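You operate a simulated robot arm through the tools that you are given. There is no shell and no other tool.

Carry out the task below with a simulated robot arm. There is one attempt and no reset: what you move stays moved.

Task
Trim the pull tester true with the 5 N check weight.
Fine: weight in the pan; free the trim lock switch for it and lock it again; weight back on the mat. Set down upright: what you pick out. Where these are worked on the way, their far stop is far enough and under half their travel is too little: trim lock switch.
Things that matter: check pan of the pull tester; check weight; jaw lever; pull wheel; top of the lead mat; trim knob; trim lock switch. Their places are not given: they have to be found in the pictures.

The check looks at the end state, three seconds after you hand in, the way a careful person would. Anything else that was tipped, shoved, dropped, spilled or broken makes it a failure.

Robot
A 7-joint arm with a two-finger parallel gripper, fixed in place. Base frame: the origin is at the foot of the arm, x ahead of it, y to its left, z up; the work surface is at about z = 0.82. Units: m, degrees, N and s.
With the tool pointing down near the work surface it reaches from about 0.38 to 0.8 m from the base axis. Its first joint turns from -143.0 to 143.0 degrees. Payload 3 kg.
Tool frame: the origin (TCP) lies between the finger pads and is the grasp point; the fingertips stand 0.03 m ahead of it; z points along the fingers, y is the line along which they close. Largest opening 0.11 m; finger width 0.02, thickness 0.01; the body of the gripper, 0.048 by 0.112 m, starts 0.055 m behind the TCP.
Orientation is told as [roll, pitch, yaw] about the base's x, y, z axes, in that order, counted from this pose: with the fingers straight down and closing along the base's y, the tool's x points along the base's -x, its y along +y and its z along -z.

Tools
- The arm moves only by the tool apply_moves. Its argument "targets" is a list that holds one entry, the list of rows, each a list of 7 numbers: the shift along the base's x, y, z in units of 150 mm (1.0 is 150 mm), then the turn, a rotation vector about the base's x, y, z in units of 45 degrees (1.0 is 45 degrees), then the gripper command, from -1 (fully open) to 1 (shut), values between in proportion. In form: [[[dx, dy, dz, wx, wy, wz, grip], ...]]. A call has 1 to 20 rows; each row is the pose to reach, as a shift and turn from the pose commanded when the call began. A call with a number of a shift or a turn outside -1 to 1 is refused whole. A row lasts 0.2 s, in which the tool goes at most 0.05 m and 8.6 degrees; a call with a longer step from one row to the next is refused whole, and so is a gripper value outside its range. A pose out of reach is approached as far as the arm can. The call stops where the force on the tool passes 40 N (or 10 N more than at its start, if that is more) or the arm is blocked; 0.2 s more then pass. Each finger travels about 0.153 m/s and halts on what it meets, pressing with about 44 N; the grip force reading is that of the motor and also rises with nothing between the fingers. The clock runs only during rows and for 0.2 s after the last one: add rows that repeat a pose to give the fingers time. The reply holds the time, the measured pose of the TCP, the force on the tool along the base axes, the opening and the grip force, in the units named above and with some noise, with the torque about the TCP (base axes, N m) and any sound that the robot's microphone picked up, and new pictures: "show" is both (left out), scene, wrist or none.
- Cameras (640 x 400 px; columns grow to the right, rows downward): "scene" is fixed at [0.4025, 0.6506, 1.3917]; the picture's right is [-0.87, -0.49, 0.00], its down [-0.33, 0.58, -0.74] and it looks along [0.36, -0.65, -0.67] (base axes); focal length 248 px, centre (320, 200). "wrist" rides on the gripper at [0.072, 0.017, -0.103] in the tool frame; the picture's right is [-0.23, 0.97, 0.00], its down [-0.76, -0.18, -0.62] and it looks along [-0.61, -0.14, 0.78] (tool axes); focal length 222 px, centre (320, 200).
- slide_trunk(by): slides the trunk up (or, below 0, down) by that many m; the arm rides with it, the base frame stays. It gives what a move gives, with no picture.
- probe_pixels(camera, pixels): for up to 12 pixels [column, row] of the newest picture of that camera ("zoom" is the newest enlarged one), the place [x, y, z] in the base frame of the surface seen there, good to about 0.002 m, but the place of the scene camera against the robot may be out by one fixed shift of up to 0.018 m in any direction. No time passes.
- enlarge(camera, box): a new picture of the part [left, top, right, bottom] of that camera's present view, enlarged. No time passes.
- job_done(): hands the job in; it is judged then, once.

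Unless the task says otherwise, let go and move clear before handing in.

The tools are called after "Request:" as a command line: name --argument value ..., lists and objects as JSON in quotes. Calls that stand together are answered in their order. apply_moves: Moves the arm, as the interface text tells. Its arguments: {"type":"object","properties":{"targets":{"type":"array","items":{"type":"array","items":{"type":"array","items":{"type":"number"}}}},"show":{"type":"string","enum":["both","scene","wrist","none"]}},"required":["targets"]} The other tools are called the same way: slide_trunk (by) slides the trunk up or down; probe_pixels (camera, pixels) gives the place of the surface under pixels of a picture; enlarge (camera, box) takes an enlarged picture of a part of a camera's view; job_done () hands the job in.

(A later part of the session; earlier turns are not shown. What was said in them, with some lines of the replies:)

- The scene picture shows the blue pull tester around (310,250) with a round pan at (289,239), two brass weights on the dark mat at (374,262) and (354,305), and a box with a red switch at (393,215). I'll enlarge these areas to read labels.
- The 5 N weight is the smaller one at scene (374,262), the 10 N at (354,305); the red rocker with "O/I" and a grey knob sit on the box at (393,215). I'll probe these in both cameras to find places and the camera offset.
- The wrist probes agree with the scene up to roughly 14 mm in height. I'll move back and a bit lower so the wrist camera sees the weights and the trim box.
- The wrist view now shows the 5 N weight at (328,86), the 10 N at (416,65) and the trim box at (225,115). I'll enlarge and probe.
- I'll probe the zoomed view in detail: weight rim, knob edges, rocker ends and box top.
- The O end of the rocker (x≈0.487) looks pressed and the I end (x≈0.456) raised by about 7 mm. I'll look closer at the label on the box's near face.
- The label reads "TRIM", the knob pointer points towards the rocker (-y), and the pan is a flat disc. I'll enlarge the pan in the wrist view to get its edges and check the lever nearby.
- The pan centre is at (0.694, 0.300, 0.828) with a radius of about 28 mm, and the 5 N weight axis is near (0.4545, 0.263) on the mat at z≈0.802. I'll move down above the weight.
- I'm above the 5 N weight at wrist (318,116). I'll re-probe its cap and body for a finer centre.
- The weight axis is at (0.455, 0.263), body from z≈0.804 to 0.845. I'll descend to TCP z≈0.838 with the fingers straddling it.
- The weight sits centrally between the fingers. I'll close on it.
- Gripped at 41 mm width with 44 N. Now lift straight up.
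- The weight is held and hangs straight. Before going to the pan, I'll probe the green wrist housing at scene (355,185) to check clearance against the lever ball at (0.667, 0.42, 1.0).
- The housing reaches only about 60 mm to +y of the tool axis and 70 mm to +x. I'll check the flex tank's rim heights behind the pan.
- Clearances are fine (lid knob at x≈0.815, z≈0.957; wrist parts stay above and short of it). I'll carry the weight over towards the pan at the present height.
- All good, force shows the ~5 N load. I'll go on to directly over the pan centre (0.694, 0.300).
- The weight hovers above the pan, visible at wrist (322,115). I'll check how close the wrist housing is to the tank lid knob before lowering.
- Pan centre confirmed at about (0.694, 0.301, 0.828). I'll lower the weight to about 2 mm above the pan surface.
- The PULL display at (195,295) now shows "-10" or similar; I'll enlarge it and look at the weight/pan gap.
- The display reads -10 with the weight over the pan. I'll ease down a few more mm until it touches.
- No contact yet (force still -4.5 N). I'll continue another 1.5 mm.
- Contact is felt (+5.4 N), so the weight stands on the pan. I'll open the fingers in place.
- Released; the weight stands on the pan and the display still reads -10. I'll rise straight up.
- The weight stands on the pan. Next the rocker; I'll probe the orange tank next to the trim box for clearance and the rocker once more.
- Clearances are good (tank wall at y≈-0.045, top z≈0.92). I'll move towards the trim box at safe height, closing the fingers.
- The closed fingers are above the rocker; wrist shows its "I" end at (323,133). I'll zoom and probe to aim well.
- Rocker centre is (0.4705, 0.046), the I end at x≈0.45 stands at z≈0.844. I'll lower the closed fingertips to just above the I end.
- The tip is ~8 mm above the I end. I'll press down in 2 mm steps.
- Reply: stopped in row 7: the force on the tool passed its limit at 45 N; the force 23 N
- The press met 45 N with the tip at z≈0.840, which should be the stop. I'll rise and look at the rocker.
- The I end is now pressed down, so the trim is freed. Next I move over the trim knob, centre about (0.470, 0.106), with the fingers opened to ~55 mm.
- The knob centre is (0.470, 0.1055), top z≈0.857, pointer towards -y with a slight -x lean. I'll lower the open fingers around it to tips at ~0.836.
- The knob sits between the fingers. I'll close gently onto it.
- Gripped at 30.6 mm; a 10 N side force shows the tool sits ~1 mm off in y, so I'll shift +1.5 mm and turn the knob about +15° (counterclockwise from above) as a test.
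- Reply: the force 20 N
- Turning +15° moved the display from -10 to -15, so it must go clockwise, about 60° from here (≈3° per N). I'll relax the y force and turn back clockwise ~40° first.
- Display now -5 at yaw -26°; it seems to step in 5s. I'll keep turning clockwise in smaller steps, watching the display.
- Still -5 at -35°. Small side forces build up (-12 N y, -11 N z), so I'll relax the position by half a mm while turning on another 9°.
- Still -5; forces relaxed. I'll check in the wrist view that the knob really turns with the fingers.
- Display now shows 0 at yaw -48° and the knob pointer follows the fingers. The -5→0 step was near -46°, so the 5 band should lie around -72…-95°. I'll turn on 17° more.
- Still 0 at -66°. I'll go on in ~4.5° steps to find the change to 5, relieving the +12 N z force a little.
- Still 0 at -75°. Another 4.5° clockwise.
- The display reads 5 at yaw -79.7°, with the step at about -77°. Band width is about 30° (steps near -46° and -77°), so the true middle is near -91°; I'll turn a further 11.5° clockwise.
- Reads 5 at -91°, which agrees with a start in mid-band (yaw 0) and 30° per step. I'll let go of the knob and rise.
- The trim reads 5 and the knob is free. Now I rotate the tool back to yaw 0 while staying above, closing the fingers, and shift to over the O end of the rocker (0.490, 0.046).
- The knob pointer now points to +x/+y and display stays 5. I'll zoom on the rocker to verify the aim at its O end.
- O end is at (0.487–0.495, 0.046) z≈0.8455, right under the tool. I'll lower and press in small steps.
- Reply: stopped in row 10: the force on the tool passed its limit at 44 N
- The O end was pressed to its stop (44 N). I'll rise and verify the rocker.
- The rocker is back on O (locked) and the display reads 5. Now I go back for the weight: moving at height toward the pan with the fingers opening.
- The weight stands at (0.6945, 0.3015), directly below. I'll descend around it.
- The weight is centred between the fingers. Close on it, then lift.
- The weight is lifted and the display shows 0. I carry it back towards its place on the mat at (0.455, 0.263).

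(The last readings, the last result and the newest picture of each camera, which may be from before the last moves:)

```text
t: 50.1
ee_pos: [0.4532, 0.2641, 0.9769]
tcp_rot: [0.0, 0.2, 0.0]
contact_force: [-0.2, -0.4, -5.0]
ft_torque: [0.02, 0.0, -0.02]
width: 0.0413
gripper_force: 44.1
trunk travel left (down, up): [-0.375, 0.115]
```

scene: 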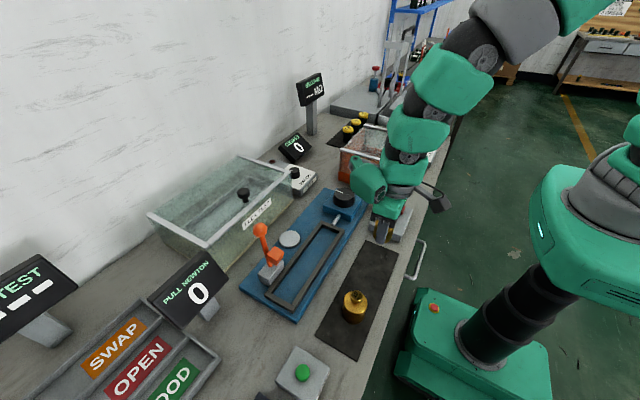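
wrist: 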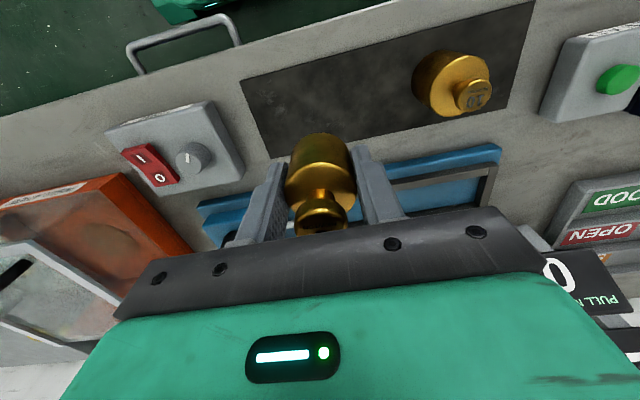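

Above its place on the mat. I'll lower to ~3 mm above contact (TCP z≈0.842).

Request:
apply_moves --targets '[[[0.005, 0, -0.25, 0, 0, 0, 0.5], [0.005, 0, -0.5, 0, 0, 0, 0.5], [0.005, 0, -0.75, 0, 0, 0, 0.5], [0.005, 0, -0.86, 0, 0, 0, 0.5], [0.005, 0, -0.89, 0, 0, 0, 0.5], [0.005, 0, -0.89, 0, 0, 0, 0.5]]]' --show "wrist"

```text
t: 51.5
ee_pos: [0.4544, 0.264, 0.8433]
tcp_rot: [0.0, 0.1, 0.0]
contact_force: [-0.2, 0.0, -4.8]
ft_torque: [-0.02, -0.03, 0.02]
width: 0.041
gripper_force: 43.7
trunk travel left (down, up): [-0.375, 0.115]
```

wrist: 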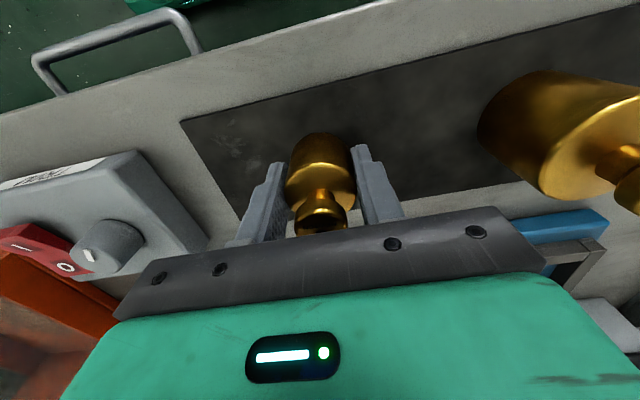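

No contact yet (-4.8 N load). I'll ease down 3 mm more in small steps.

Request:
apply_moves --targets '[[[0, 0, -0.008, 0, 0, 0, 0.5], [0, 0, -0.015, 0, 0, 0, 0.5], [0, 0, -0.022, 0, 0, 0, 0.5], [0, 0, -0.022, 0, 0, 0, 0.5]]]' --show "none"

```text
t: 52.5
ee_pos: [0.4544, 0.2629, 0.8406]
tcp_rot: [0.1, 0.1, 0.0]
contact_force: [0.7, 0.1, -4.8]
ft_torque: [0.01, 0.0, 0.0]
width: 0.0412
gripper_force: 44.0
trunk travel left (down, up): [-0.375, 0.115]
```

Request:
apply_moves --targets '[[[0, 0, -0.005, 0, 0, 0, 0.5], [0, 0, -0.01, 0, 0, 0, 0.5], [0, 0, -0.01, 0, 0, 0, 0.5]]]' --show "none"

```text
t: 53.3
ee_pos: [0.4539, 0.2635, 0.8396]
tcp_rot: [0.0, 0.0, 0.1]
contact_force: [0.9, -2.2, 16.4]
ft_torque: [-0.21, 0.24, 0.03]
width: 0.0412
gripper_force: 43.4
trunk travel left (down, up): [-0.375, 0.115]
```

Contact with the mat (+16 N). I'll relax by about half a millimetre and open the fingers.

Request:
apply_moves --targets '[[[0, 0, 0.004, 0, 0, 0, 0.5], [0, 0, 0.004, 0, 0, 0, 0.2], [0, 0, 0.004, 0, 0, 0, -0.1], [0, 0, 0.004, 0, 0, 0, -0.4], [0, 0, 0.004, 0, 0, 0, -0.4]]]' --show "wrist"

```text
t: 54.5
ee_pos: [0.4547, 0.2622, 0.8395]
tcp_rot: [0.0, 0.1, 0.0]
contact_force: [0.2, -0.3, 0.3]
ft_torque: [-0.01, -0.01, -0.01]
width: 0.0771
gripper_force: 0.0
trunk travel left (down, up): [-0.375, 0.115]
```

wrist: 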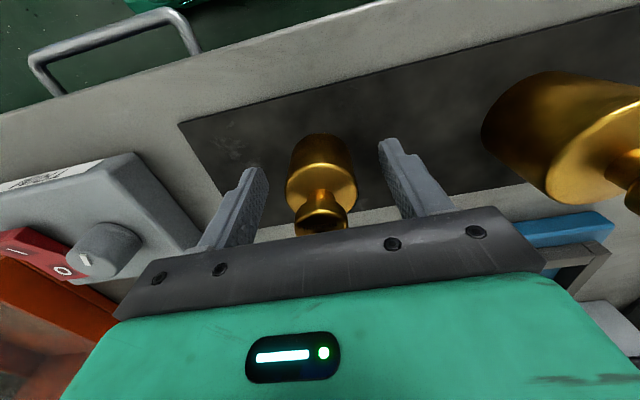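

The weight stands free on the mat. I'll rise clear and check everything.

Request:
apply_moves --targets '[[[0, 0, 0.1, 0, 0, 0, -0.4], [0, 0, 0.35, 0, 0, 0, -0.4], [0, 0, 0.65, 0, 0, 0, -0.4], [0, 0, 0.95, 0, 0, 0, -0.4], [0, 0, 1, 0, 0, 0, -0.4]]]' --show "none"

Request:
apply_moves --targets '[[[0.2, 0, 0.2, 0, 0, 0, -0.4], [0.4, 0, 0.4, 0, 0, 0, -0.4], [0.6, 0, 0.6, 0, 0, 0, -0.4], [0.8, 0, 0.8, 0, 0, 0, -0.4], [0.8, 0, 0.9, 0, 0, 0, -0.4]]]'

Request:
enlarge --camera "scene" --box '[230, 170, 430, 370]'

Request:
enlarge --camera "scene" --box '[350, 190, 430, 240]'

```text
t: 55.7
ee_pos: [0.4547, 0.2629, 0.9891]
tcp_rot: [0.1, 0.2, 0.0]
contact_force: [-0.4, 1.2, 0.6]
ft_torque: [0.0, 0.03, 0.01]
width: 0.0771
gripper_force: 0.1
trunk travel left (down, up): [-0.375, 0.115]
```

```text
t: 56.9
ee_pos: [0.5758, 0.2636, 1.1251]
tcp_rot: [0.2, 0.1, 0.0]
contact_force: [-0.3, 0.4, 0.0]
ft_torque: [0.01, 0.02, 0.02]
width: 0.0771
gripper_force: 0.1
trunk travel left (down, up): [-0.375, 0.115]
```

scene: 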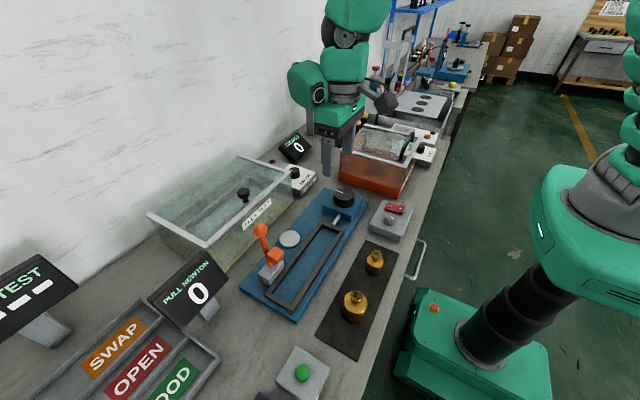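
wrist: 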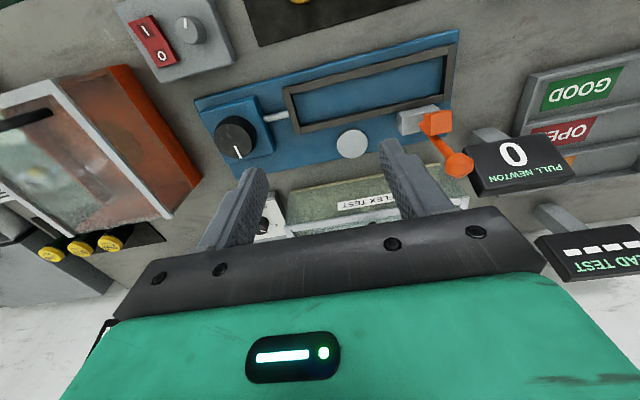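

```text
2.00 times, centred on (330, 270) of scene
```

zoom: 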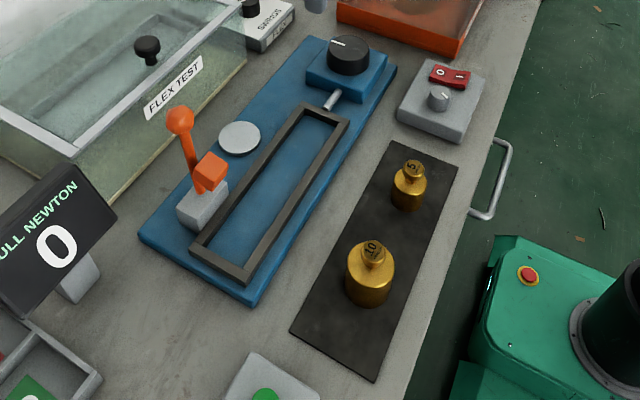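

```text
8.00 times, centred on (390, 215) of scene
```

zoom: 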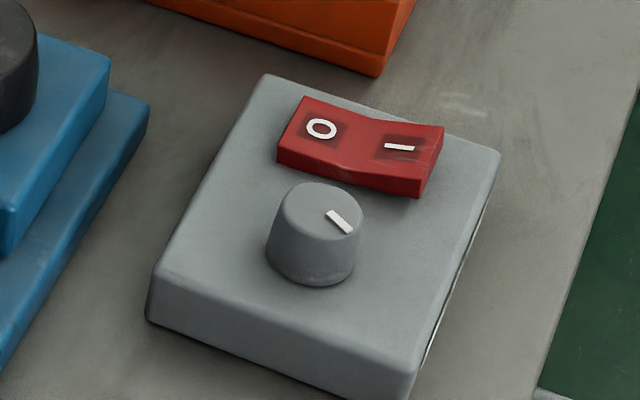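

The 5 N weight stands upright on the mat beside the 10 N one. The rocker is back on O, and the trim read 5 with the weight in the pan. The lever and pull wheel look unmoved, and the arm is clear, so I'm handing in.

Request:
job_done

```text
The job is handed in.
```

The pull tester now reads 5 with the 5 N check weight in the pan. The job is handed in, but I have not seen the result of the check.

- **Trim:** with the weight in the pan, the display first read -10. I freed the trim lock switch by pressing it to I and turned the trim knob about 91° clockwise. The display moves in steps of 5, so I set the knob to what I judged to be the middle of the 5 reading.
- **Lock:** I pressed the switch back to O, and the display stayed at 5.
- **Weight:** it is back on the mat, upright, beside the 10 N weight. The empty pan reads 0.
- **Everything else:** the jaw lever and pull wheel look unmoved in the last picture, and the arm is clear.
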